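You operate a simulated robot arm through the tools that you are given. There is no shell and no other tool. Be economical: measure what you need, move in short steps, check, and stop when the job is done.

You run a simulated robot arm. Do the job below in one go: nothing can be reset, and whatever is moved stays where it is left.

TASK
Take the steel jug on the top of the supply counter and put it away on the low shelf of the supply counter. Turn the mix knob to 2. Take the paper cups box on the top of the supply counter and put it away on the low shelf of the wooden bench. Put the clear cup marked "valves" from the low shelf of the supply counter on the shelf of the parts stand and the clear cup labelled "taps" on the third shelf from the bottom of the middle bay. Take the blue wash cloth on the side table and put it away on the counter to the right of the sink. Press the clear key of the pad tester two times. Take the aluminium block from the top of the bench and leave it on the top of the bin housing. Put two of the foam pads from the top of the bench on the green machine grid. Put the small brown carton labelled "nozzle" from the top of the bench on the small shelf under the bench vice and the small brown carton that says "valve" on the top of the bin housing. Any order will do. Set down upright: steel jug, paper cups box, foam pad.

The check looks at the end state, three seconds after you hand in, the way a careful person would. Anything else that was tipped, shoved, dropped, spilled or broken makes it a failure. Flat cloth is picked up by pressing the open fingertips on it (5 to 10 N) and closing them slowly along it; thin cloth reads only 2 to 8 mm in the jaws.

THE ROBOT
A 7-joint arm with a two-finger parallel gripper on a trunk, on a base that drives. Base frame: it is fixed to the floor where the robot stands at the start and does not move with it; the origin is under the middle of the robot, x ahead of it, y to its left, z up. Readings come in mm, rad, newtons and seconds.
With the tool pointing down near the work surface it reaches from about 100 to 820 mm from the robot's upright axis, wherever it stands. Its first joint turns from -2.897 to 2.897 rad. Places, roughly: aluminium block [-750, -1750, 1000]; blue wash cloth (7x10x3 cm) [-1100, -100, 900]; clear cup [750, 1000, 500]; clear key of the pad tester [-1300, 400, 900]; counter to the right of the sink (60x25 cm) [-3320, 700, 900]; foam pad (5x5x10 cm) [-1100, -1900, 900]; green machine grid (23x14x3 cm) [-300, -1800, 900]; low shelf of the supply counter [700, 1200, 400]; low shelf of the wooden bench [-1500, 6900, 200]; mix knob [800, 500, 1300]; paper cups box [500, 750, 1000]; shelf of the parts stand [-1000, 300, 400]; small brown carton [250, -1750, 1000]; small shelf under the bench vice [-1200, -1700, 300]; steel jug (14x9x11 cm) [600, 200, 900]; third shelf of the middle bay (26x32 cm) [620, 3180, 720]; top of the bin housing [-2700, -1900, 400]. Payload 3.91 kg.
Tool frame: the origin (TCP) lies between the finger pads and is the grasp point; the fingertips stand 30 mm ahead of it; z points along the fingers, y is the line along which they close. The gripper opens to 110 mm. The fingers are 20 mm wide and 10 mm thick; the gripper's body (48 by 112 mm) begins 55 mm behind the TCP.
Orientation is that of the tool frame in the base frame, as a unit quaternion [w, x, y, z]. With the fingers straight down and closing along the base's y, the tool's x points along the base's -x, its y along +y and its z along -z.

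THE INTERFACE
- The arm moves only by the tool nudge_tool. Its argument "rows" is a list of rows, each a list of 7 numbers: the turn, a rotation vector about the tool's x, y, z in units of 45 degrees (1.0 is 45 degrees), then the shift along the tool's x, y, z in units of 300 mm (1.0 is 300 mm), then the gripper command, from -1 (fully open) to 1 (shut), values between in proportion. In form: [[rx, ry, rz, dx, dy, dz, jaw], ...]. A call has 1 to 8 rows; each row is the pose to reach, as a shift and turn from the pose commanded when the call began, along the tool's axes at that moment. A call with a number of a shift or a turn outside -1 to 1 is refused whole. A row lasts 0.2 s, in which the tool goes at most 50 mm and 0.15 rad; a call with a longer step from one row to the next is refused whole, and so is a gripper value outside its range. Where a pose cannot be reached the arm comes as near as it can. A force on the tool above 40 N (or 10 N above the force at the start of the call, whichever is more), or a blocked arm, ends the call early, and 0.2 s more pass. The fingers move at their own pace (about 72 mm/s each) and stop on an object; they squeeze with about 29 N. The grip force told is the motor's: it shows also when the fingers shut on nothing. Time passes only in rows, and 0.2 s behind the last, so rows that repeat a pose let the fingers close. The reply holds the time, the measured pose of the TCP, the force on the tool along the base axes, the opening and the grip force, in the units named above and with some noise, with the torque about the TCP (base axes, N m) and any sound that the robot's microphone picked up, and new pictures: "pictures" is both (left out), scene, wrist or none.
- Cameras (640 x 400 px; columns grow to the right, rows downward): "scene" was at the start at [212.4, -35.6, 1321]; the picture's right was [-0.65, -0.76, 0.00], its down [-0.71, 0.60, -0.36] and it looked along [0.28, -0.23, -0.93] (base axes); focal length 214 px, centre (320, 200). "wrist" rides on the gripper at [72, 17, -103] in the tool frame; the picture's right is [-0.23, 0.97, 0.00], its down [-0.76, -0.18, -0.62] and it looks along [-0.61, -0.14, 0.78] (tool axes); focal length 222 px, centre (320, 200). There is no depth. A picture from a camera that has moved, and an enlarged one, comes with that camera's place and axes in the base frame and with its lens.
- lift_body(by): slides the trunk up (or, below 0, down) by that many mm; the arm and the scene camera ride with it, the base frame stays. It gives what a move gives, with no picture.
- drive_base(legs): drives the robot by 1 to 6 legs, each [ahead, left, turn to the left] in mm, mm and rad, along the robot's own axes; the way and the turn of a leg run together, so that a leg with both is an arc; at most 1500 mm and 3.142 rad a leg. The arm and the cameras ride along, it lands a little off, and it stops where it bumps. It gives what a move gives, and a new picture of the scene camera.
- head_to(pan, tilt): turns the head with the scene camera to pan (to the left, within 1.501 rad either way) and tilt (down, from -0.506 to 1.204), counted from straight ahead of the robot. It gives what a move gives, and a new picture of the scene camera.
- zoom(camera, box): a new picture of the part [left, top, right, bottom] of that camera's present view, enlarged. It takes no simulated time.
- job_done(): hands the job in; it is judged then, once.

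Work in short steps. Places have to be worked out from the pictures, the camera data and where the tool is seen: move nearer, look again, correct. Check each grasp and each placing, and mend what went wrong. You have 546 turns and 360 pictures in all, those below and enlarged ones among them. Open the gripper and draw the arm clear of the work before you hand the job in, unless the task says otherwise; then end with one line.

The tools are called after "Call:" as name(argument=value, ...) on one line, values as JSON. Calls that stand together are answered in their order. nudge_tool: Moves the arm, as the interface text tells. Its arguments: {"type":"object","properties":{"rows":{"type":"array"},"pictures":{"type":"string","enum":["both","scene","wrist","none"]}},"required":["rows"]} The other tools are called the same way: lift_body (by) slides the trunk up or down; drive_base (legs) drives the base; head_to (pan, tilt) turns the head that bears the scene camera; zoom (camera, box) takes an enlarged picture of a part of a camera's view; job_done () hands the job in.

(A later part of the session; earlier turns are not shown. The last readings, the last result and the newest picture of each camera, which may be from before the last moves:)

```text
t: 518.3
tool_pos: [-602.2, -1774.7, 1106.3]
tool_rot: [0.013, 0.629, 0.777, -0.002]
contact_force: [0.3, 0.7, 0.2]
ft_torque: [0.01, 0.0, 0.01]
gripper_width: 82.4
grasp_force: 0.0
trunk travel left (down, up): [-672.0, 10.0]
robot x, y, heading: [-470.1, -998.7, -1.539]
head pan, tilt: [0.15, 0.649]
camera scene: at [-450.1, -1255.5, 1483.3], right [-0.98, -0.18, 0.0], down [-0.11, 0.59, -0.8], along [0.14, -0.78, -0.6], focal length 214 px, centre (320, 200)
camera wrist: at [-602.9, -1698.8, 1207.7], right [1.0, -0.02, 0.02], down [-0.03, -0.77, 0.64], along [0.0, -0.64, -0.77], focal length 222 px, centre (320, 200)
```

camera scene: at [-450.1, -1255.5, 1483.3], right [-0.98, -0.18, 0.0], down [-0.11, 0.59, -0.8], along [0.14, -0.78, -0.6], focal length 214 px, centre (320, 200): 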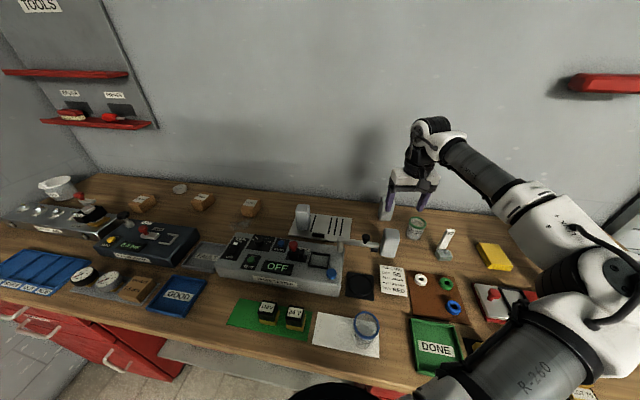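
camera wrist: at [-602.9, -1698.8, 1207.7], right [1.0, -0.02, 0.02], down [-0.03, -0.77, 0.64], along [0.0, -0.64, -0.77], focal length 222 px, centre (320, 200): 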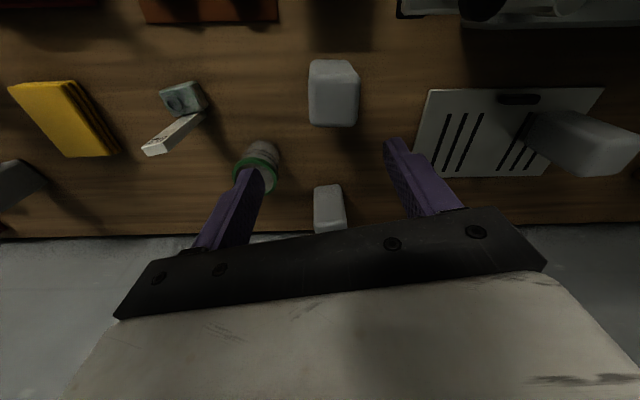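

Pad C ≈ (−587,−1768) is easy to reach. I descend over it and close.

Call:
nudge_tool(rows=[[0, 0, 0, 0.011, 0.054, 0.1, -0.5], [0, 0, 0, 0.011, 0.054, 0.2, -0.5], [0, 0, 0, 0.011, 0.054, 0.26, -0.5]], pictures="wrist")

```text
t: 519.1
tool_pos: [-587.2, -1767.4, 1026.4]
tool_rot: [0.014, 0.629, 0.777, -0.002]
contact_force: [0.1, -0.6, 0.7]
ft_torque: [-0.01, 0.0, 0.01]
gripper_width: 82.7
grasp_force: 0.1
trunk travel left (down, up): [-672.0, 10.0]
robot x, y, heading: [-472.2, -998.2, -1.536]
head pan, tilt: [0.15, 0.649]
camera wrist: at [-587.5, -1691.7, 1129.3], right [1.0, -0.02, 0.02], down [-0.03, -0.77, 0.64], along [0.0, -0.64, -0.77], focal length 222 px, centre (320, 200)
```

wrist: 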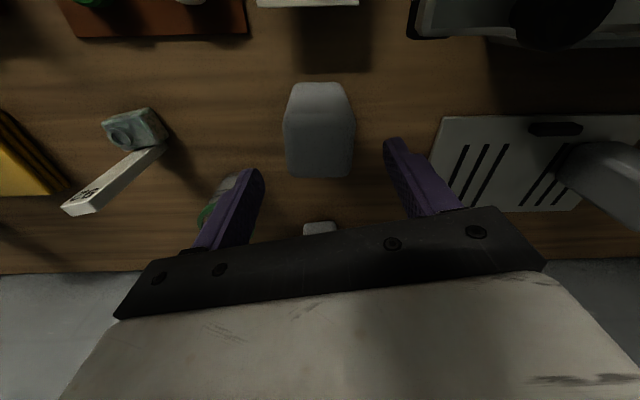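

Centred. Down to z≈970 and close.

Call:
nudge_tool(rows=[[0, 0, 0, 0, 0, 0.1, -0.5], [0, 0, 0, 0, 0, 0.185, -0.5], [0, 0, 0, 0, 0, 0.185, 0], [0, 0, 0, 0, 0, 0.185, 0.4], [0, 0, 0, 0, 0, 0.185, 0.6], [0, 0, 0, 0, 0, 0.185, 0.6], [0, 0, 0, 0, 0, 0.1, 0.6], [0, 0, 0, 0, 0, 0, 0.6]], pictures="none")

```text
t: 520.9
tool_pos: [-590.6, -1766.8, 1028.4]
tool_rot: [0.013, 0.629, 0.777, -0.003]
contact_force: [-0.2, 0.0, -0.3]
ft_torque: [-0.03, -0.02, -0.01]
gripper_width: 52.9
grasp_force: 28.7
trunk travel left (down, up): [-672.0, 10.0]
robot x, y, heading: [-471.6, -999.6, -1.538]
head pan, tilt: [0.15, 0.649]
```

Held. I carry it to the grid's left half (−400,−1838).

Call:
nudge_tool(rows=[[0, 0, 0, -0.06, 0.02, -0.12, 0.6], [0, 0, 0, -0.15, 0.13, -0.12, 0.6], [0, 0, 0, -0.22, 0.26, -0.12, 0.6], [0, 0, 0, -0.29, 0.4, -0.12, 0.6], [0, 0, 0, -0.365, 0.53, -0.12, 0.6], [0, 0, 0, -0.365, 0.569, -0.12, 0.6], [0, 0, 0, -0.365, 0.569, -0.12, 0.6]], pictures="both")

```text
t: 522.5
tool_pos: [-400.8, -1838.9, 1067.5]
tool_rot: [0.013, 0.629, 0.777, -0.002]
contact_force: [-0.2, 1.0, -0.3]
ft_torque: [-0.01, 0.0, -0.02]
gripper_width: 52.5
grasp_force: 29.0
trunk travel left (down, up): [-672.0, 10.0]
robot x, y, heading: [-472.7, -999.3, -1.54]
head pan, tilt: [0.15, 0.649]
camera scene: at [-450.2, -1255.3, 1483.3], right [-0.98, -0.18, 0.0], down [-0.11, 0.59, -0.8], along [0.14, -0.78, -0.6], focal length 214 px, centre (320, 200)
camera wrist: at [-401.8, -1762.8, 1169.3], right [1.0, -0.02, 0.02], down [-0.03, -0.77, 0.64], along [0.0, -0.64, -0.77], focal length 222 px, centre (320, 200)
```

scene: 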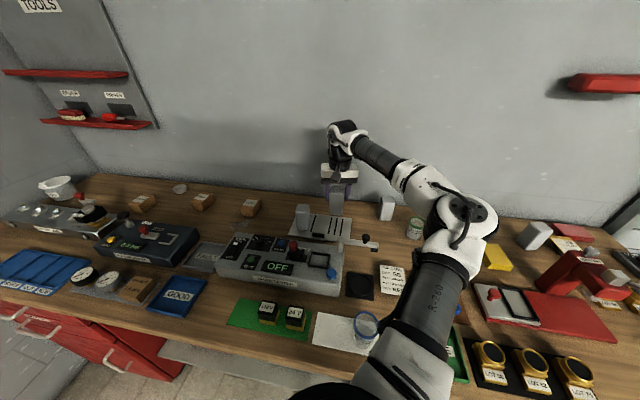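
wrist: 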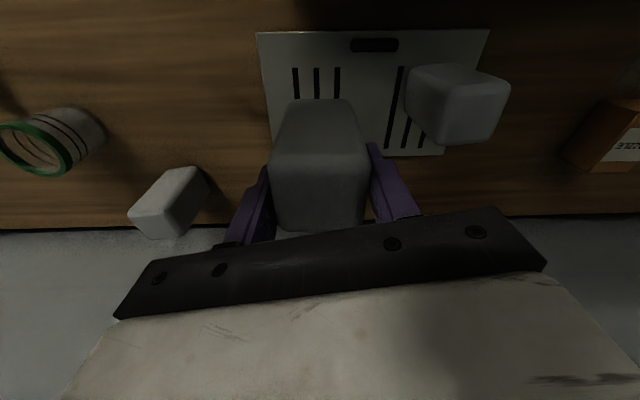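

Over the grid's left half; lowering to contact.

Call:
nudge_tool(rows=[[0, 0, 0, 0, 0, 0.1, 0.6], [0, 0, 0, 0, 0, 0.18, 0.6], [0, 0, 0, 0, 0, 0.23, 0.6], [0, 0, 0, 0, 0, 0.255, 0.6], [0, 0, 0, 0, 0, 0.275, 0.6], [0, 0, 0, 0, 0, 0.29, 0.6], [0, 0, 0, 0, 0, 0.305, 0.6]], pictures="none")

```text
t: 524.1
tool_pos: [-397.9, -1839.6, 979.2]
tool_rot: [0.016, 0.628, 0.778, -0.003]
contact_force: [-0.2, 0.7, 14.5]
ft_torque: [0.17, 0.38, -0.03]
gripper_width: 52.1
grasp_force: 28.7
trunk travel left (down, up): [-672.0, 10.0]
robot x, y, heading: [-470.2, -1001.3, -1.539]
head pan, tilt: [0.15, 0.649]
```

Call:
nudge_tool(rows=[[0, 0, 0, 0, 0, -0.008, 0.2], [0, 0, 0, 0, 0, -0.008, -0.2], [0, 0, 0, 0, 0, -0.008, -0.4], [0, 0, 0, 0, 0, -0.1, -0.4], [0, 0, 0, 0, 0, -0.25, -0.5], [0, 0, 0, 0, 0, -0.4, -0.5], [0, 0, 0, 0, 0, -0.5, -0.5]], pictures="both")

```text
t: 525.7
tool_pos: [-401.6, -1836.5, 1127.3]
tool_rot: [0.013, 0.629, 0.778, -0.002]
contact_force: [-0.2, 0.6, -0.5]
ft_torque: [0.0, 0.02, -0.01]
gripper_width: 82.7
grasp_force: 0.2
trunk travel left (down, up): [-672.0, 10.0]
robot x, y, heading: [-473.1, -1002.3, -1.536]
head pan, tilt: [0.15, 0.649]
camera scene: at [-450.3, -1254.9, 1483.4], right [-0.98, -0.18, 0.0], down [-0.11, 0.59, -0.8], along [0.14, -0.78, -0.6], focal length 214 px, centre (320, 200)
camera wrist: at [-402.0, -1760.5, 1229.2], right [1.0, -0.02, 0.02], down [-0.03, -0.77, 0.64], along [0.0, -0.64, -0.77], focal length 222 px, centre (320, 200)
```

scene: 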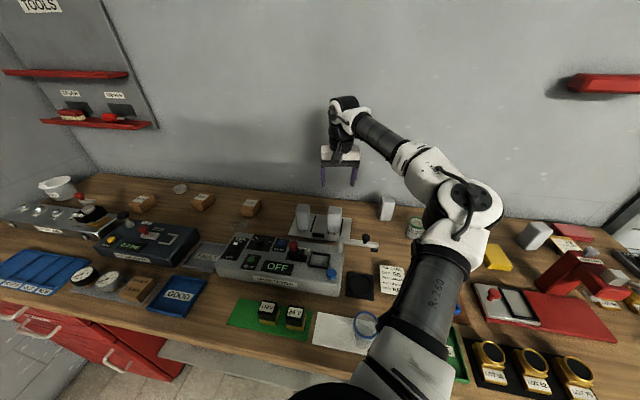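
wrist: 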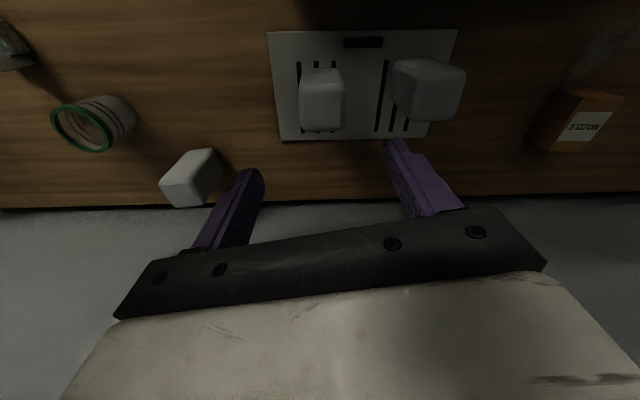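

Both pads stand on the grid. Next the NOZZLE carton (≈(−60,−1865)); I strafe left 330 mm.

Call:
drive_base(legs=[[0, 330, 0]])

Call:
nudge_tool(rows=[[0, 0, 0, 0, 0, 0.05, -0.5], [0, 0, 0, 0, 0, 0.05, -0.5]], pictures="wrist")

```text
t: 529.0
tool_pos: [-70.1, -1828.2, 1127.4]
tool_rot: [0.014, 0.633, 0.774, -0.003]
contact_force: [1.1, -0.5, 0.0]
ft_torque: [0.0, 0.0, 0.01]
gripper_width: 82.6
grasp_force: 0.1
trunk travel left (down, up): [-672.0, 10.0]
robot x, y, heading: [-136.3, -990.8, -1.554]
head pan, tilt: [0.15, 0.649]
camera scene: at [-113.5, -1245.9, 1483.3], right [-0.98, -0.17, 0.0], down [-0.1, 0.6, -0.8], along [0.14, -0.78, -0.6], focal length 214 px, centre (320, 200)
```

scene: 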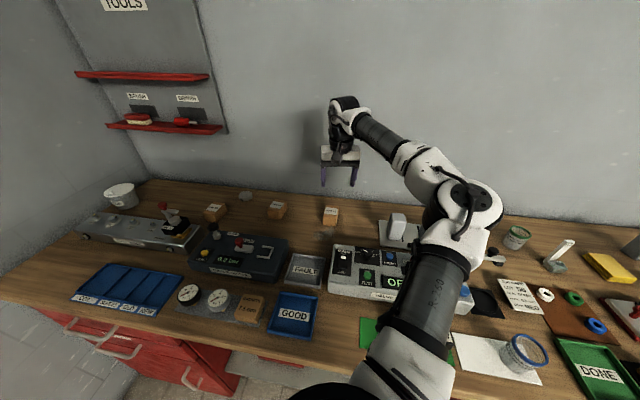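

```text
t: 529.5
tool_pos: [-69.8, -1827.7, 1112.4]
tool_rot: [0.013, 0.633, 0.774, -0.002]
contact_force: [0.0, -0.1, -0.3]
ft_torque: [-0.01, 0.03, 0.0]
gripper_width: 82.2
grasp_force: 0.1
trunk travel left (down, up): [-672.0, 10.0]
robot x, y, heading: [-132.7, -994.9, -1.549]
head pan, tilt: [0.15, 0.649]
camera wrist: at [-70.4, -1752.5, 1213.6], right [1.0, -0.03, 0.02], down [-0.03, -0.77, 0.64], along [-0.01, -0.64, -0.77], focal length 222 px, centre (320, 200)
```

wrist: 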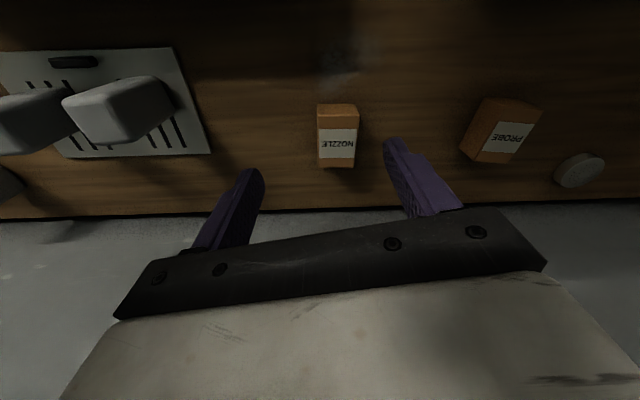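

NOZZLE centre ≈ (−51,−1867), top ≈ z 980. I align yaw and descend to z≈1020 first.

Call:
nudge_tool(rows=[[0, 0, -0.09, -0.05, 0.012, 0.1, -0.5], [0, 0, -0.18, -0.1, 0.024, 0.2, -0.5], [0, 0, -0.255, -0.14, 0.036, 0.3, -0.5], [0, 0, -0.255, -0.14, 0.036, 0.3, -0.5]], pictures="wrist")

```text
t: 530.5
tool_pos: [-49.7, -1868.4, 1021.0]
tool_rot: [0.013, 0.552, 0.834, -0.003]
contact_force: [0.1, -0.8, -0.6]
ft_torque: [-0.01, 0.0, -0.03]
gripper_width: 82.6
grasp_force: 0.0
trunk travel left (down, up): [-672.0, 10.0]
robot x, y, heading: [-134.3, -994.5, -1.545]
head pan, tilt: [0.15, 0.649]
camera wrist: at [-64.7, -1793.7, 1122.7], right [0.99, 0.17, 0.01], down [0.12, -0.76, 0.64], along [0.12, -0.63, -0.77], focal length 222 px, centre (320, 200)
```

wrist: 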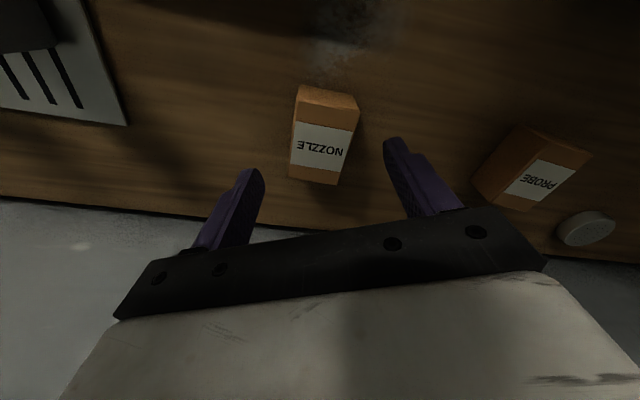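

I turned the wrong way; I rotate +23° to square with the carton, then check.

Call:
nudge_tool(rows=[[0, 0, 0.17, 0, 0, 0, -0.5], [0, 0, 0.34, 0, 0, 0, -0.5], [0, 0, 0.51, 0, 0, 0.03, -0.5], [0, 0, 0.51, 0, 0, 0.03, -0.5]], pictures="wrist")

```text
t: 531.5
tool_pos: [-49.3, -1868.3, 1013.1]
tool_rot: [0.014, 0.708, 0.706, -0.001]
contact_force: [-0.1, 0.0, -0.3]
ft_torque: [0.01, -0.02, 0.01]
gripper_width: 82.3
grasp_force: 0.0
trunk travel left (down, up): [-672.0, 10.0]
robot x, y, heading: [-130.8, -990.4, -1.547]
head pan, tilt: [0.15, 0.649]
camera wrist: at [-35.0, -1794.7, 1115.0], right [0.97, -0.23, 0.02], down [-0.19, -0.75, 0.64], along [-0.13, -0.62, -0.77], focal length 222 px, centre (320, 200)
```

wrist: 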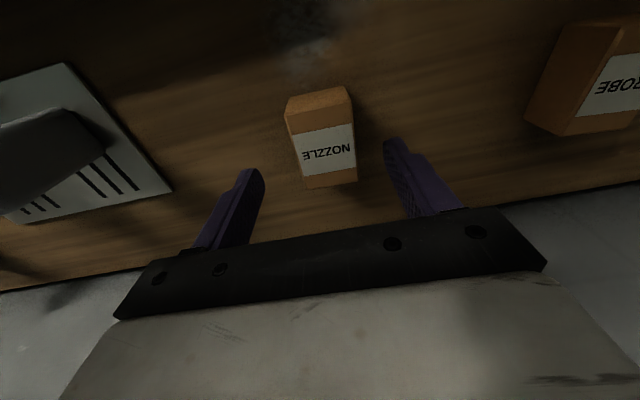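

Aligned. Descend to z≈955 and close.

Call:
nudge_tool(rows=[[0, 0, 0, 0.012, 0.017, 0.1, -0.5], [0, 0, 0, 0.012, 0.017, 0.19, -0.5], [0, 0, 0, 0.012, 0.017, 0.19, 0], [0, 0, 0, 0.012, 0.017, 0.19, 0.5], [0, 0, 0, 0.012, 0.017, 0.19, 0.8], [0, 0, 0, 0.012, 0.017, 0.19, 0.8]], pictures="wrist")

```text
t: 533.0
tool_pos: [-44.5, -1865.7, 954.1]
tool_rot: [0.014, 0.707, 0.707, -0.001]
contact_force: [0.2, 0.1, 0.0]
ft_torque: [-0.01, 0.08, -0.03]
gripper_width: 51.7
grasp_force: 29.2
trunk travel left (down, up): [-672.0, 10.0]
robot x, y, heading: [-135.1, -994.3, -1.551]
head pan, tilt: [0.15, 0.649]
camera wrist: at [-29.2, -1792.6, 1057.1], right [0.97, -0.23, 0.02], down [-0.19, -0.75, 0.64], along [-0.13, -0.62, -0.77], focal length 222 px, centre (320, 200)
```

wrist: 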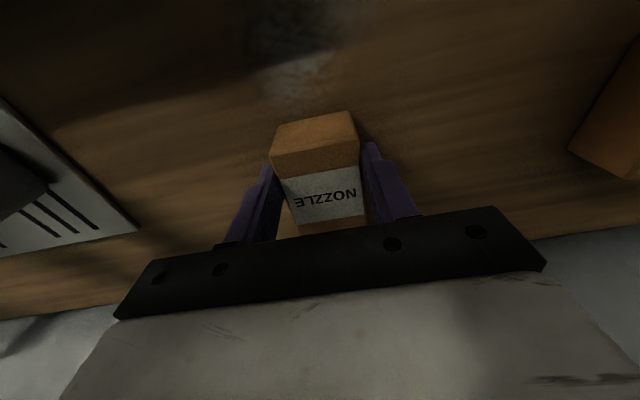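

Gripped (51.7 mm). I lift 150 mm and retract toward the robot.

Call:
nudge_tool(rows=[[0, 0, 0, 0, 0, -0.15, 0.8], [0, 0, 0, 0, 0, -0.3, 0.8], [0, 0, 0, 0, 0, -0.45, 0.8], [0, 0, 0, 0.14, 0, -0.5, 0.8], [0, 0, 0, 0.28, 0, -0.5, 0.8], [0, 0, 0, 0.42, 0, -0.5, 0.8], [0, 0, 0, 0.56, 0, -0.5, 0.8], [0, 0, 0, 0.7, 0, -0.5, 0.8]], pictures="wrist")

```text
t: 534.8
tool_pos: [-46.7, -1646.4, 1101.6]
tool_rot: [0.014, 0.708, 0.706, -0.001]
contact_force: [0.1, -0.2, -1.0]
ft_torque: [0.02, -0.01, 0.02]
gripper_width: 51.4
grasp_force: 29.0
trunk travel left (down, up): [-672.0, 10.0]
robot x, y, heading: [-132.1, -989.1, -1.547]
head pan, tilt: [0.15, 0.649]
camera wrist: at [-32.0, -1573.7, 1204.2], right [0.97, -0.23, 0.02], down [-0.19, -0.75, 0.64], along [-0.13, -0.62, -0.77], focal length 222 px, centre (320, 200)
```

wrist: 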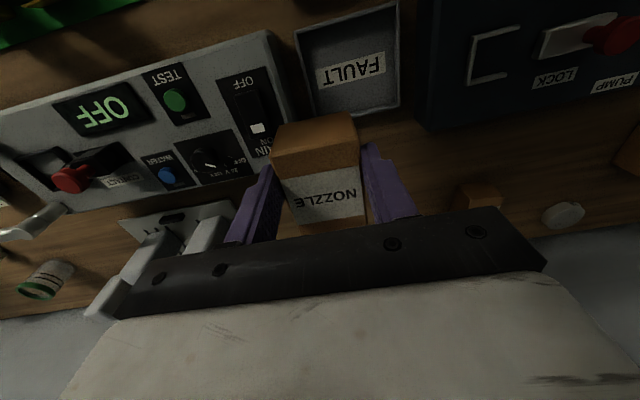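

I retract further, then strafe west along the bench toward the vice end.

Call:
nudge_tool(rows=[[0, 0, 0, 0.15, 0, -0.03, 0.8], [0, 0, 0, 0.3, 0, -0.05, 0.8], [0, 0, 0, 0.45, 0, -0.05, 0.8], [0, 0, 0, 0.58, 0, -0.05, 0.8]], pictures="none")

Call:
drive_base(legs=[[0, -900, 0]])

```text
t: 535.8
tool_pos: [-47.5, -1480.2, 1115.2]
tool_rot: [0.013, 0.707, 0.708, -0.001]
contact_force: [0.4, 0.2, -1.2]
ft_torque: [0.03, 0.04, -0.03]
gripper_width: 51.1
grasp_force: 28.9
trunk travel left (down, up): [-672.0, 10.0]
robot x, y, heading: [-132.2, -989.1, -1.547]
head pan, tilt: [0.15, 0.649]
```

```text
t: 543.2
tool_pos: [-949.2, -1506.5, 1116.0]
tool_rot: [0.013, 0.702, 0.712, -0.001]
contact_force: [0.0, 0.6, -1.4]
ft_torque: [0.01, 0.0, 0.01]
gripper_width: 51.3
grasp_force: 28.8
trunk travel left (down, up): [-672.0, 10.0]
robot x, y, heading: [-1045.5, -1021.0, -1.535]
head pan, tilt: [0.15, 0.649]
camera scene: at [-1019.9, -1274.2, 1483.3], right [-0.98, -0.19, 0.0], down [-0.11, 0.59, -0.8], along [0.15, -0.78, -0.6], focal length 214 px, centre (320, 200)
```

scene: 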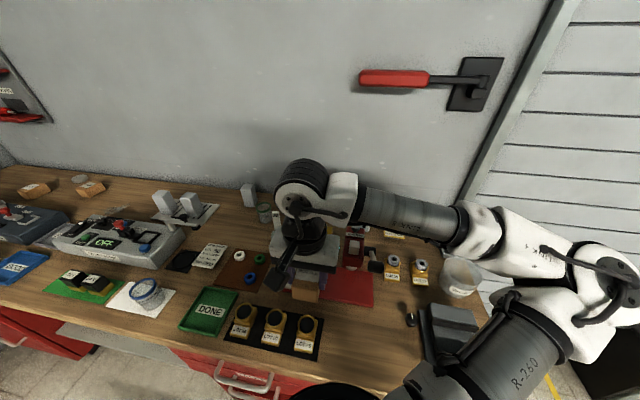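

Both pads still stand on the grid. I continue west past the vice.

Call:
drive_base(legs=[[-40, 0, -0.035], [0, -1000, 0]])

Call:
head_to(pan=0.9, tilt=0.6)

```text
t: 551.9
tool_pos: [-2002.6, -1453.9, 1115.3]
tool_rot: [0.012, 0.729, 0.684, -0.001]
contact_force: [0.5, 0.0, -1.1]
ft_torque: [0.04, -0.02, -0.03]
gripper_width: 51.6
grasp_force: 29.1
trunk travel left (down, up): [-672.0, 10.0]
robot x, y, heading: [-2053.9, -964.4, -1.613]
head pan, tilt: [0.15, 0.649]
camera scene: at [-2054.9, -1215.8, 1483.3], right [-0.99, -0.11, 0.0], down [-0.07, 0.6, -0.8], along [0.09, -0.79, -0.6], focal length 214 px, centre (320, 200)
```

scene: 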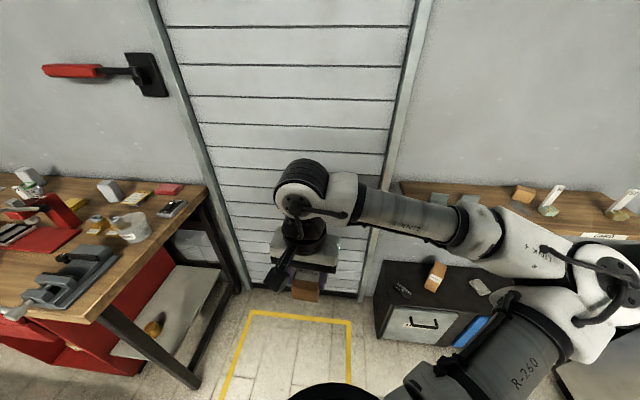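

```text
t: 553.0
tool_pos: [-2002.7, -1453.2, 1115.4]
tool_rot: [0.013, 0.729, 0.684, -0.001]
contact_force: [-0.1, 0.2, -0.7]
ft_torque: [0.0, 0.0, -0.04]
gripper_width: 51.4
grasp_force: 28.5
trunk travel left (down, up): [-672.0, 10.0]
robot x, y, heading: [-2054.1, -959.1, -1.613]
head pan, tilt: [0.901, 0.6]
camera scene: at [-1997.3, -1187.2, 1487.6], right [-0.65, -0.76, 0.0], down [-0.43, 0.37, -0.83], along [0.62, -0.54, -0.57], focal length 214 px, centre (320, 200)
```

scene: 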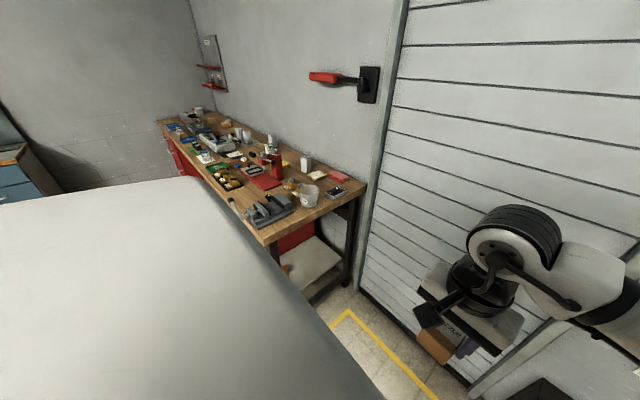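

I turn to heading −0.6 and move to (−1972,−1354), facing the bench's west end.

Call:
drive_base(legs=[[0, 0, 1.013], [291, -280, 0]])

Call:
lift_body(by=-400)

Call:
head_to(pan=0.1, tilt=0.55)

```text
t: 558.4
tool_pos: [-1516.4, -1569.8, 1115.1]
tool_rot: [0.012, 0.3, 0.954, 0.005]
contact_force: [0.4, 0.5, -1.1]
ft_torque: [-0.01, 0.0, 0.01]
gripper_width: 51.3
grasp_force: 29.0
trunk travel left (down, up): [-672.0, 10.0]
robot x, y, heading: [-1966.6, -1357.7, -0.591]
head pan, tilt: [0.901, 0.6]
camera scene: at [-1740.4, -1425.8, 1487.6], right [0.31, -0.95, 0.0], down [-0.54, -0.17, -0.83], along [0.79, 0.25, -0.56], focal length 214 px, centre (320, 200)
```

scene: 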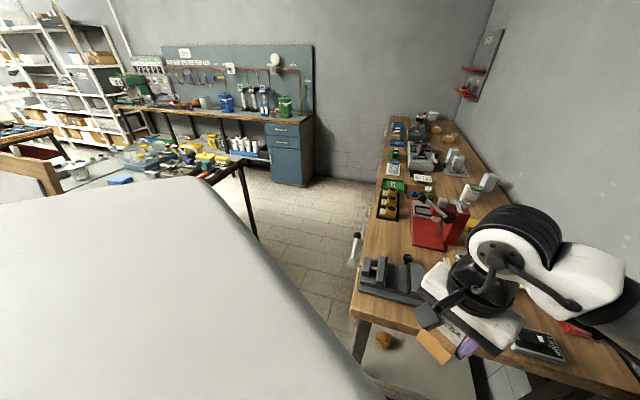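

```text
t: 562.2
tool_pos: [-1516.5, -1567.8, 715.4]
tool_rot: [0.012, 0.301, 0.954, 0.005]
contact_force: [-0.3, 0.5, -0.3]
ft_torque: [0.02, 0.02, -0.03]
gripper_width: 51.4
grasp_force: 28.8
trunk travel left (down, up): [-272.0, 410.0]
robot x, y, heading: [-1966.0, -1357.3, -0.588]
head pan, tilt: [0.901, 0.6]
```

```text
t: 563.3
tool_pos: [-1515.9, -1569.6, 715.7]
tool_rot: [0.012, 0.301, 0.954, 0.005]
contact_force: [0.1, 0.0, -0.9]
ft_torque: [0.04, 0.04, -0.03]
gripper_width: 51.4
grasp_force: 29.1
trunk travel left (down, up): [-272.0, 410.0]
robot x, y, heading: [-1963.6, -1358.3, -0.586]
head pan, tilt: [0.099, 0.55]
camera scene: at [-1745.3, -1494.5, 1092.1], right [-0.47, -0.88, 0.0], down [-0.46, 0.24, -0.85], along [0.75, -0.4, -0.52], focal length 214 px, centre (320, 200)
```

scene: 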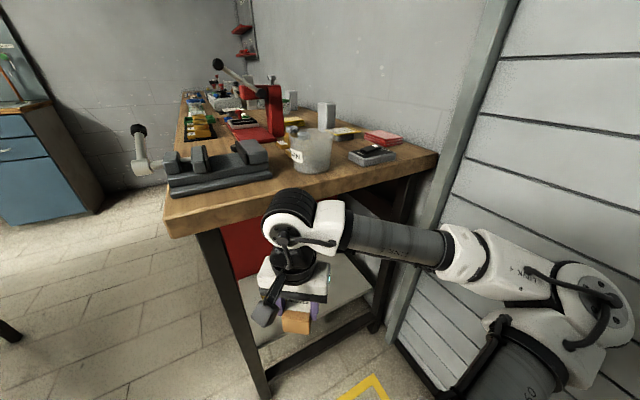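

I lower the trunk to its bottom and look at the shelf under the vice.

Call:
lift_body(by=-200)

Call:
head_to(pan=0.15, tilt=0.5)

```text
t: 565.5
tool_pos: [-1515.9, -1569.9, 515.2]
tool_rot: [0.012, 0.3, 0.954, 0.005]
contact_force: [-0.4, -0.7, -1.3]
ft_torque: [0.02, 0.01, 0.03]
gripper_width: 51.1
grasp_force: 28.8
trunk travel left (down, up): [-72.0, 610.0]
robot x, y, heading: [-1963.8, -1363.0, -0.591]
head pan, tilt: [0.099, 0.55]
```

```text
t: 566.1
tool_pos: [-1516.2, -1569.5, 516.3]
tool_rot: [0.012, 0.301, 0.954, 0.005]
contact_force: [-0.7, -0.1, -0.6]
ft_torque: [0.0, 0.04, 0.0]
gripper_width: 51.6
grasp_force: 28.8
trunk travel left (down, up): [-72.0, 610.0]
robot x, y, heading: [-1965.4, -1359.8, -0.589]
head pan, tilt: [0.15, 0.499]
camera scene: at [-1742.3, -1491.1, 896.7], right [-0.42, -0.91, 0.0], down [-0.43, 0.2, -0.88], along [0.79, -0.37, -0.48], focal length 214 px, centre (320, 200)
```

scene: 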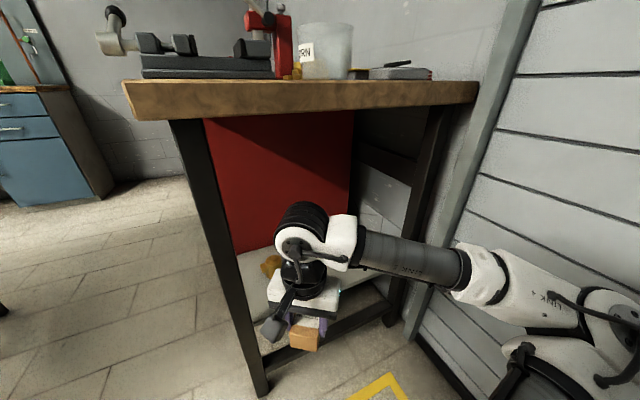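

Shelf at z≈300, x −1350..−1080; the yellow item is at (−1133,−1571). Target (−1220,−1720). I move in low.

Call:
nudge_tool(rows=[[0, 0, 0, 0, 0, 0.13, 0.8], [0, 0, 0, 0, 0, 0.26, 0.8], [0, 0, 0, 0, 0, 0.387, 0.8], [0, 0, 0, -0.14, 0.02, 0.387, 0.8], [0, 0, 0, -0.28, 0.04, 0.387, 0.8], [0, 0, 0, -0.42, 0.06, 0.387, 0.8], [0, 0, 0, -0.555, 0.078, 0.387, 0.8]], pictures="both")

```text
t: 567.7
tool_pos: [-1364.8, -1647.0, 406.9]
tool_rot: [0.013, 0.301, 0.954, 0.006]
contact_force: [-0.1, 0.2, -1.3]
ft_torque: [-0.05, 0.02, -0.02]
gripper_width: 51.4
grasp_force: 29.1
out of reach, approached as far as the arm can: row 3
trunk travel left (down, up): [-72.0, 610.0]
robot x, y, heading: [-1965.4, -1359.5, -0.584]
head pan, tilt: [0.15, 0.499]
camera scene: at [-1742.3, -1491.1, 896.7], right [-0.42, -0.91, 0.0], down [-0.43, 0.2, -0.88], along [0.8, -0.37, -0.48], focal length 214 px, centre (320, 200)
camera wrist: at [-1417.7, -1590.7, 509.1], right [0.74, 0.67, 0.02], down [0.51, -0.58, 0.64], along [0.44, -0.46, -0.77], focal length 222 px, centre (320, 200)
```

scene: 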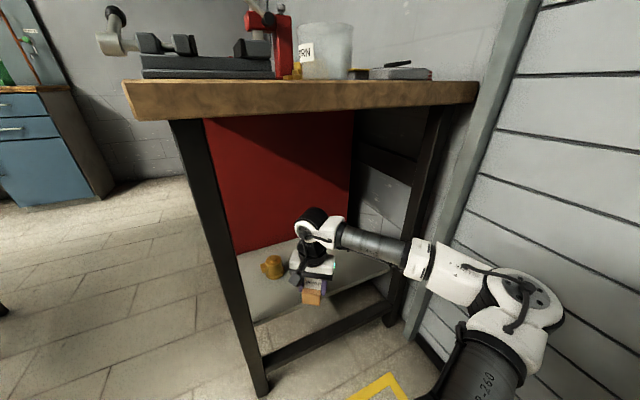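
wrist: 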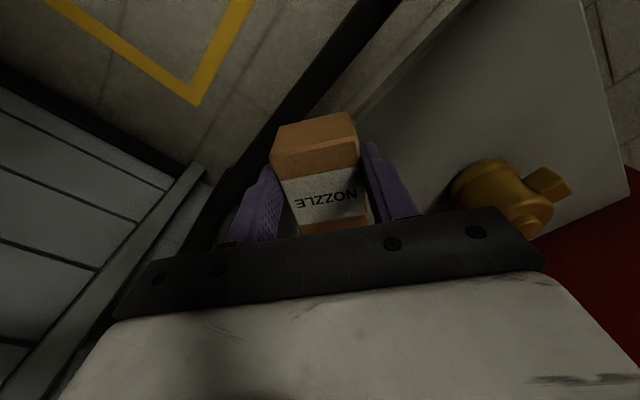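

Continuing in to (−1215,−1715).

Call:
nudge_tool(rows=[[0, 0, 0, -0.14, 0.02, 0, 0.8], [0, 0, 0, -0.28, 0.05, 0, 0.8], [0, 0, 0, -0.42, 0.08, 0, 0.8], [0, 0, 0, -0.54, 0.1, 0, 0.8], [0, 0, 0, -0.54, 0.1, 0, 0.8]], pictures="both")

```text
t: 568.9
tool_pos: [-1212.5, -1711.9, 410.0]
tool_rot: [0.013, 0.301, 0.954, 0.005]
contact_force: [-0.6, 0.0, -1.4]
ft_torque: [0.01, 0.0, 0.0]
gripper_width: 51.2
grasp_force: 29.6
trunk travel left (down, up): [-72.0, 610.0]
robot x, y, heading: [-1968.3, -1358.1, -0.589]
head pan, tilt: [0.15, 0.499]
camera scene: at [-1742.2, -1491.1, 896.7], right [-0.42, -0.91, 0.0], down [-0.43, 0.2, -0.88], along [0.8, -0.37, -0.48], focal length 214 px, centre (320, 200)
camera wrist: at [-1264.5, -1658.4, 512.3], right [0.74, 0.67, 0.02], down [0.51, -0.58, 0.64], along [0.44, -0.46, -0.77], focal length 222 px, centre (320, 200)
```

scene: 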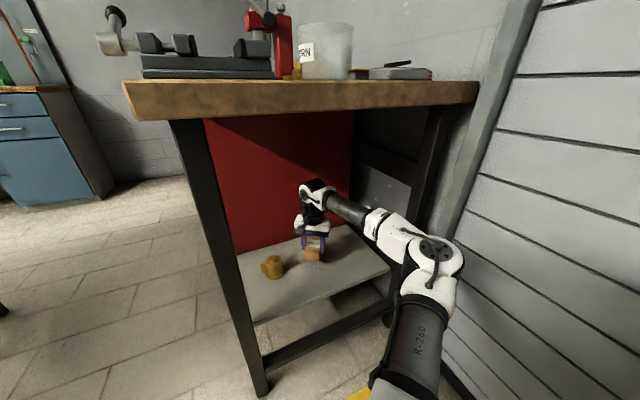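
wrist: 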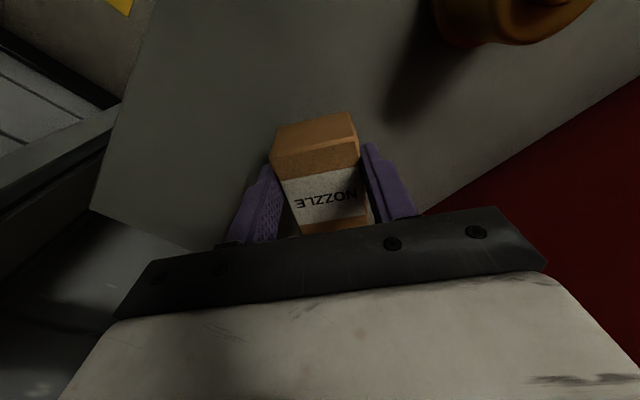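

Over the shelf, clear of the mug. Lowering to contact.

Call:
nudge_tool(rows=[[0, 0, 0, 0, 0, 0.08, 0.8], [0, 0, 0, 0, 0, 0.14, 0.8], [0, 0, 0, 0, 0, 0.17, 0.8], [0, 0, 0, 0, 0, 0.195, 0.8], [0, 0, 0, 0, 0, 0.22, 0.8], [0, 0, 0, 0, 0, 0.245, 0.8], [0, 0, 0, 0, 0, 0.265, 0.8]], pictures="none")

```text
t: 570.1
tool_pos: [-1211.3, -1712.3, 351.5]
tool_rot: [0.015, 0.3, 0.954, 0.005]
contact_force: [-7.3, 2.7, 21.1]
ft_torque: [-0.3, 0.85, -0.22]
gripper_width: 51.7
grasp_force: 28.7
trunk travel left (down, up): [-72.0, 610.0]
robot x, y, heading: [-1966.8, -1358.6, -0.588]
head pan, tilt: [0.15, 0.499]
stopped in row 5: the force on the tool passed its limit at 45 N (the readings are from after the stop); the commanded pose is now the measured one
```

Contact at z≈351. I release and withdraw.

Call:
nudge_tool(rows=[[0, 0, 0, 0, 0, -0.006, 0.4], [0, 0, 0, 0, 0, -0.006, 0], [0, 0, 0, 0, 0, -0.006, -0.4], [0, 0, 0, 0, 0, -0.1, -0.4], [0, 0, 0, 0, 0, -0.22, -0.5], [0, 0, 0, 0.14, 0, -0.24, -0.5], [0, 0, 0, 0.28, 0, -0.24, -0.5], [0, 0, 0, 0.42, 0, -0.24, -0.5]], pictures="both")

```text
t: 571.9
tool_pos: [-1318.9, -1639.6, 417.7]
tool_rot: [0.013, 0.302, 0.953, 0.005]
contact_force: [-0.1, 0.1, 0.7]
ft_torque: [0.01, 0.0, -0.02]
gripper_width: 82.5
grasp_force: 0.1
trunk travel left (down, up): [-72.0, 610.0]
robot x, y, heading: [-1966.6, -1359.6, -0.588]
head pan, tilt: [0.15, 0.499]
camera scene: at [-1742.2, -1491.0, 896.7], right [-0.42, -0.91, 0.0], down [-0.43, 0.2, -0.88], along [0.8, -0.37, -0.48], focal length 214 px, centre (320, 200)
camera wrist: at [-1371.6, -1584.7, 520.5], right [0.75, 0.67, 0.02], down [0.5, -0.58, 0.64], along [0.44, -0.46, -0.77], focal length 222 px, centre (320, 200)
```

scene: 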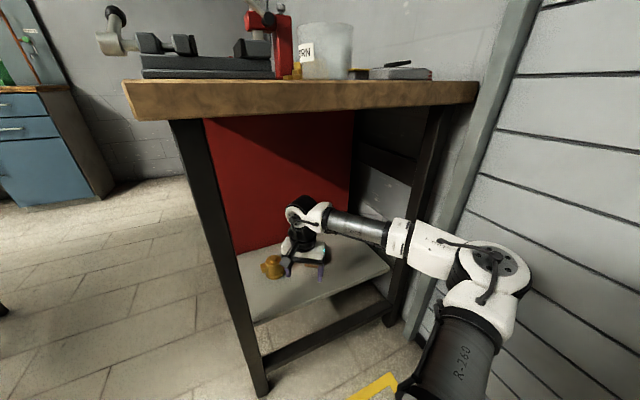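
wrist: 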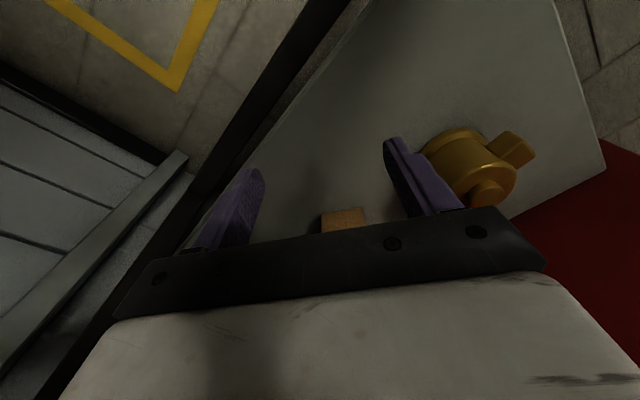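

Carton stands on the shelf. I retract fully from under the bench.

Call:
nudge_tool(rows=[[0, 0, 0, 0.15, -0.04, 0, -0.5], [0, 0, 0, 0.3, -0.08, 0, -0.5], [0, 0, 0, 0.45, -0.12, 0, -0.5], [0, 0, 0, 0.6, -0.16, 0, -0.5], [0, 0, 0, 0.65, -0.17, -0.05, -0.5]], pictures="wrist")

Call:
zoom(camera="scene", box=[230, 200, 410, 340])

```text
t: 573.1
tool_pos: [-1505.5, -1568.7, 427.5]
tool_rot: [0.013, 0.3, 0.954, 0.005]
contact_force: [-0.1, -0.8, 0.3]
ft_torque: [0.0, 0.05, 0.03]
gripper_width: 82.5
grasp_force: 0.0
trunk travel left (down, up): [-72.0, 610.0]
robot x, y, heading: [-1965.3, -1357.5, -0.59]
head pan, tilt: [0.15, 0.499]
camera wrist: at [-1558.6, -1514.6, 528.6], right [0.74, 0.67, 0.02], down [0.5, -0.58, 0.64], along [0.44, -0.46, -0.77], focal length 222 px, centre (320, 200)
```

wrist: 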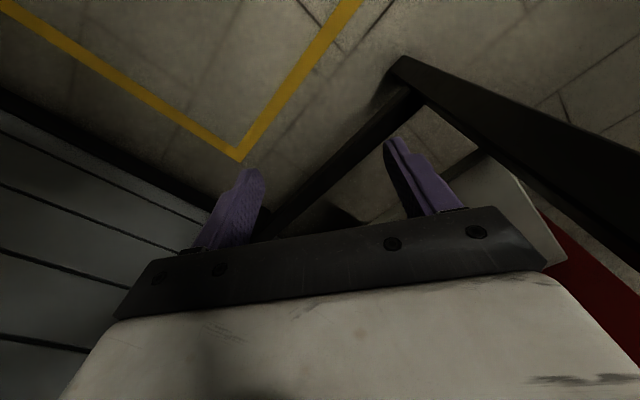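

```text
2.86 times, centred on (320, 270) of scene
camera zoom: at [-1742.3, -1491.0, 896.7], right [-0.42, -0.91, 0.0], down [-0.43, 0.2, -0.88], along [0.8, -0.37, -0.48], focal length 613 px, centre (320, 0)
```

zoom: 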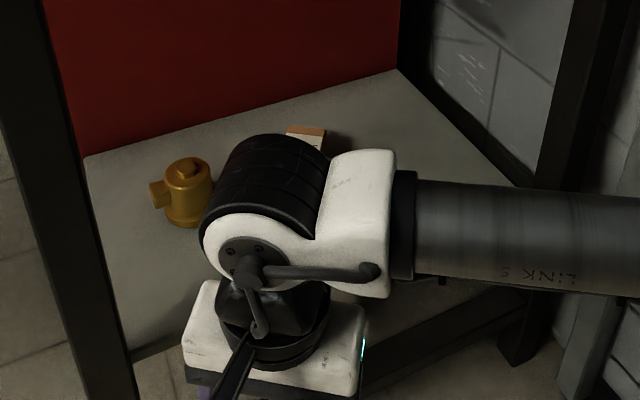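

I back away, raise the trunk, and return to the corridor facing the bench.

Call:
drive_base(legs=[[-150, 0, 0]])

Call:
lift_body(by=400)

Call:
lift_body(by=200)

Call:
nudge_tool(rows=[[0, 0, 0, 0, 0, -0.14, -0.5], [0, 0, 0, 0, 0, -0.28, -0.5], [0, 0, 0, 0, 0, -0.36, -0.5]], pictures="none")

```text
t: 574.5
tool_pos: [-1630.1, -1486.9, 427.4]
tool_rot: [0.014, 0.301, 0.953, 0.004]
contact_force: [-0.4, -0.5, 0.8]
ft_torque: [-0.01, -0.01, -0.01]
gripper_width: 82.3
grasp_force: 0.1
trunk travel left (down, up): [-72.0, 610.0]
robot x, y, heading: [-2088.1, -1279.3, -0.595]
head pan, tilt: [0.15, 0.499]
camera scene: at [-1866.9, -1408.3, 896.7], right [-0.43, -0.91, 0.0], down [-0.43, 0.2, -0.88], along [0.79, -0.37, -0.48], focal length 214 px, centre (320, 200)
```

scene: 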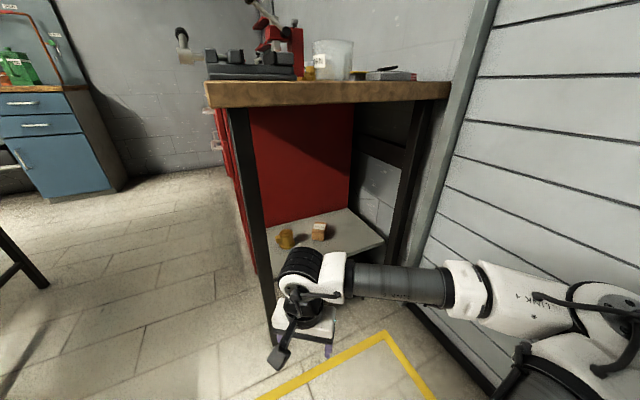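

```text
t: 578.3
tool_pos: [-1629.7, -1486.5, 827.7]
tool_rot: [0.013, 0.302, 0.953, 0.005]
contact_force: [-0.1, 0.8, 0.1]
ft_torque: [0.0, -0.02, 0.0]
gripper_width: 82.5
grasp_force: 0.0
trunk travel left (down, up): [-472.0, 210.0]
robot x, y, heading: [-2091.6, -1274.3, -0.589]
head pan, tilt: [0.15, 0.499]
```

```text
t: 580.5
tool_pos: [-1630.0, -1487.8, 1027.5]
tool_rot: [0.012, 0.301, 0.954, 0.005]
contact_force: [-0.2, 0.3, -0.2]
ft_torque: [0.0, 0.03, 0.01]
gripper_width: 82.4
grasp_force: 0.1
trunk travel left (down, up): [-672.0, 10.0]
robot x, y, heading: [-2094.4, -1272.2, -0.589]
head pan, tilt: [0.15, 0.499]
```

```text
t: 581.3
tool_pos: [-1633.7, -1487.0, 1136.4]
tool_rot: [0.012, 0.301, 0.953, 0.005]
contact_force: [0.4, 0.3, 0.0]
ft_torque: [0.04, -0.02, 0.02]
gripper_width: 82.6
grasp_force: 0.1
trunk travel left (down, up): [-672.0, 10.0]
robot x, y, heading: [-2090.1, -1276.1, -0.59]
head pan, tilt: [0.15, 0.499]
```

NOZZLE stands on the vice shelf. I drive back into the corridor to (−850,−975), facing the bench.

Call:
drive_base(legs=[[-167, 249, 0], [0, 0, -0.98], [0, 1240, 0]])

Call:
head_to(pan=0.0, tilt=0.65)

```text
t: 596.1
tool_pos: [-757.2, -1494.0, 1134.8]
tool_rot: [0.013, 0.718, 0.696, -0.002]
contact_force: [-0.2, 0.0, -0.3]
ft_torque: [0.01, 0.0, 0.01]
gripper_width: 82.3
grasp_force: 0.1
trunk travel left (down, up): [-672.0, 10.0]
robot x, y, heading: [-830.6, -997.2, -1.574]
head pan, tilt: [0.15, 0.499]
camera scene: at [-820.1, -1255.3, 1496.7], right [-0.99, -0.14, 0.0], down [-0.07, 0.47, -0.88], along [0.13, -0.87, -0.48], focal length 214 px, centre (320, 200)
```

scene: 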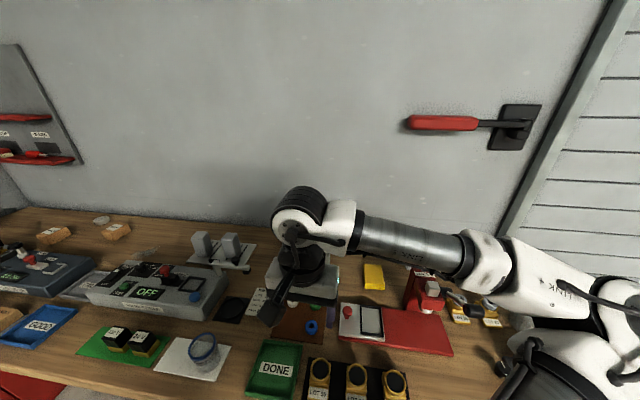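

```text
t: 596.8
tool_pos: [-756.4, -1493.6, 1135.0]
tool_rot: [0.014, 0.717, 0.697, -0.001]
contact_force: [0.3, 0.4, 0.1]
ft_torque: [0.03, 0.01, 0.03]
gripper_width: 82.7
grasp_force: 0.2
trunk travel left (down, up): [-672.0, 10.0]
robot x, y, heading: [-831.5, -996.4, -1.574]
head pan, tilt: [0.0, 0.649]
camera scene: at [-833.7, -1252.1, 1483.4], right [-1.0, 0.01, 0.0], down [0.0, 0.6, -0.8], along [0.0, -0.8, -0.6], focal length 214 px, centre (320, 200)
```

scene: 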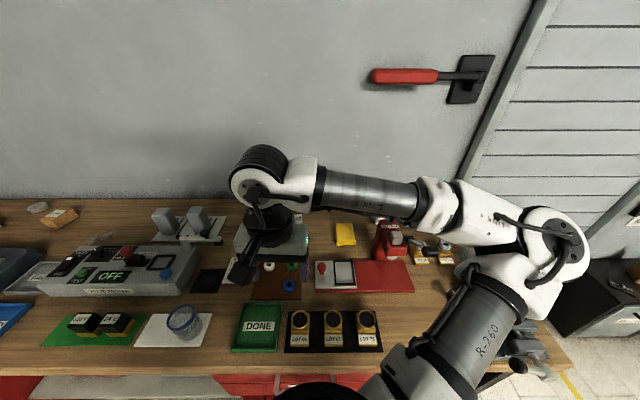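

I advance the tool over the bench to view the block with the wrist camera.

Call:
nudge_tool(rows=[[0, 0, 0, -0.15, 0, 0, -0.5], [0, 0, 0, -0.3, 0, 0, -0.5], [0, 0, 0, -0.45, 0, 0, -0.5], [0, 0, 0, -0.55, 0, 0, -0.5]], pictures="wrist")

Call:
zoom(camera="wrist", box=[240, 60, 400, 200])

```text
t: 597.8
tool_pos: [-762.8, -1660.9, 1139.1]
tool_rot: [0.014, 0.717, 0.697, -0.003]
contact_force: [0.0, -0.4, -0.9]
ft_torque: [0.01, 0.01, 0.01]
gripper_width: 82.5
grasp_force: 0.0
trunk travel left (down, up): [-672.0, 10.0]
robot x, y, heading: [-831.7, -994.2, -1.578]
head pan, tilt: [0.0, 0.649]
camera wrist: at [-746.0, -1587.7, 1241.1], right [0.97, -0.25, 0.02], down [-0.21, -0.74, 0.64], along [-0.15, -0.62, -0.77], focal length 222 px, centre (320, 200)
```

wrist: 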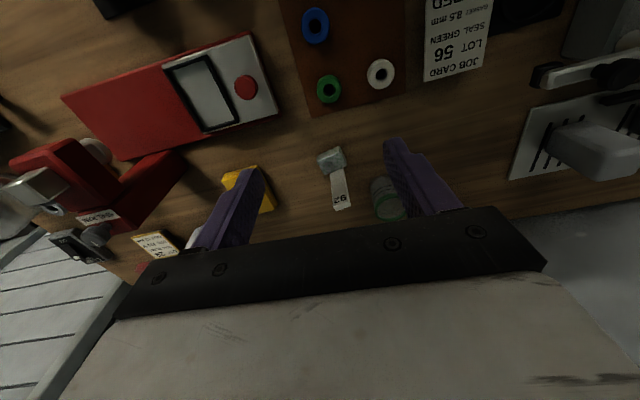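

```text
2.86 times, centred on (320, 130) of wrist
camera zoom: at [-746.0, -1587.7, 1241.1], right [0.97, -0.25, 0.02], down [-0.21, -0.74, 0.64], along [-0.15, -0.62, -0.77], focal length 635 px, centre (320, 400)
```

zoom: 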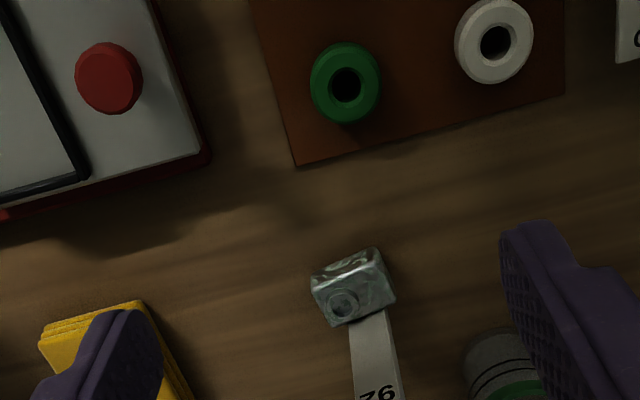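

The block at (−767,−1772) carries a tall upright tag behind it, so a 45° pitched grasp from the front suits. I pitch the tool and move closer.

Call:
nudge_tool(rows=[[0, -0.17, 0, 0.03, 0, 0.06, -0.5], [0, -0.34, 0, 0.06, 0, 0.12, -0.5], [0, -0.51, 0, 0.06, 0, 0.2, -0.5], [0, -0.68, 0, 0.06, 0, 0.28, -0.5], [0, -0.85, 0, 0.06, 0, 0.36, -0.5], [0, -1, 0, 0.06, 0, 0.42, -0.5], [0, -1, 0, 0.06, 0, 0.42, -0.5]], pictures="both")

```text
t: 599.4
tool_pos: [-756.8, -1645.5, 1013.9]
tool_rot: [0.28, 0.662, 0.639, -0.275]
contact_force: [-0.4, 1.2, 0.5]
ft_torque: [-0.04, 0.01, 0.03]
gripper_width: 82.7
grasp_force: 0.0
out of reach, approached as far as the arm can: row 6, 7
trunk travel left (down, up): [-672.0, 10.0]
robot x, y, heading: [-830.9, -997.1, -1.574]
head pan, tilt: [0.0, 0.649]
camera scene: at [-833.8, -1251.8, 1483.4], right [-1.0, 0.01, 0.0], down [0.0, 0.6, -0.8], along [0.0, -0.8, -0.6], focal length 214 px, centre (320, 200)
camera wrist: at [-736.6, -1522.2, 1033.1], right [0.97, -0.19, 0.18], down [-0.2, -0.07, 0.98], along [-0.17, -0.98, -0.11], focal length 222 px, centre (320, 200)
```

scene: 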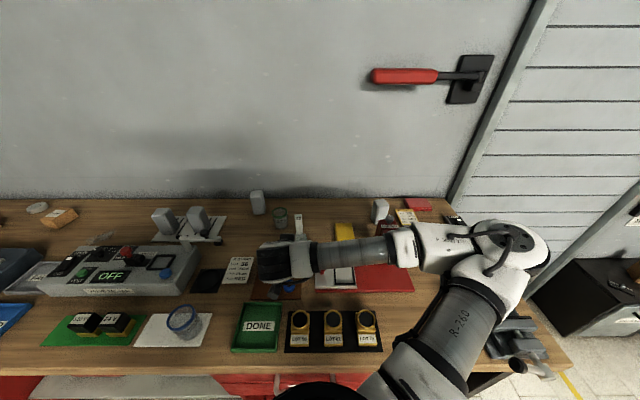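
wrist: 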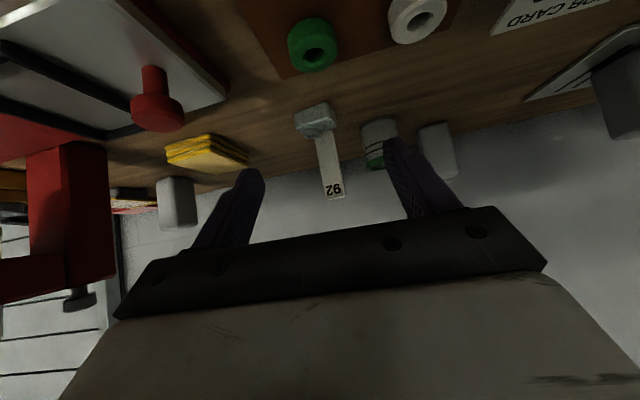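

Zoom on block and tag.

Call:
zoom(camera="wrist", box=[260, 80, 400, 210])

```text
3.08 times, centred on (330, 145) of wrist
camera zoom: at [-736.6, -1522.2, 1033.1], right [0.97, -0.19, 0.18], down [-0.2, -0.07, 0.98], along [-0.17, -0.98, -0.11], focal length 684 px, centre (289, 369)
```

zoom: 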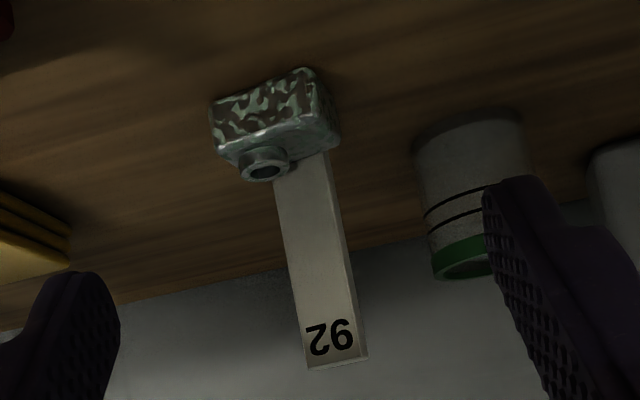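

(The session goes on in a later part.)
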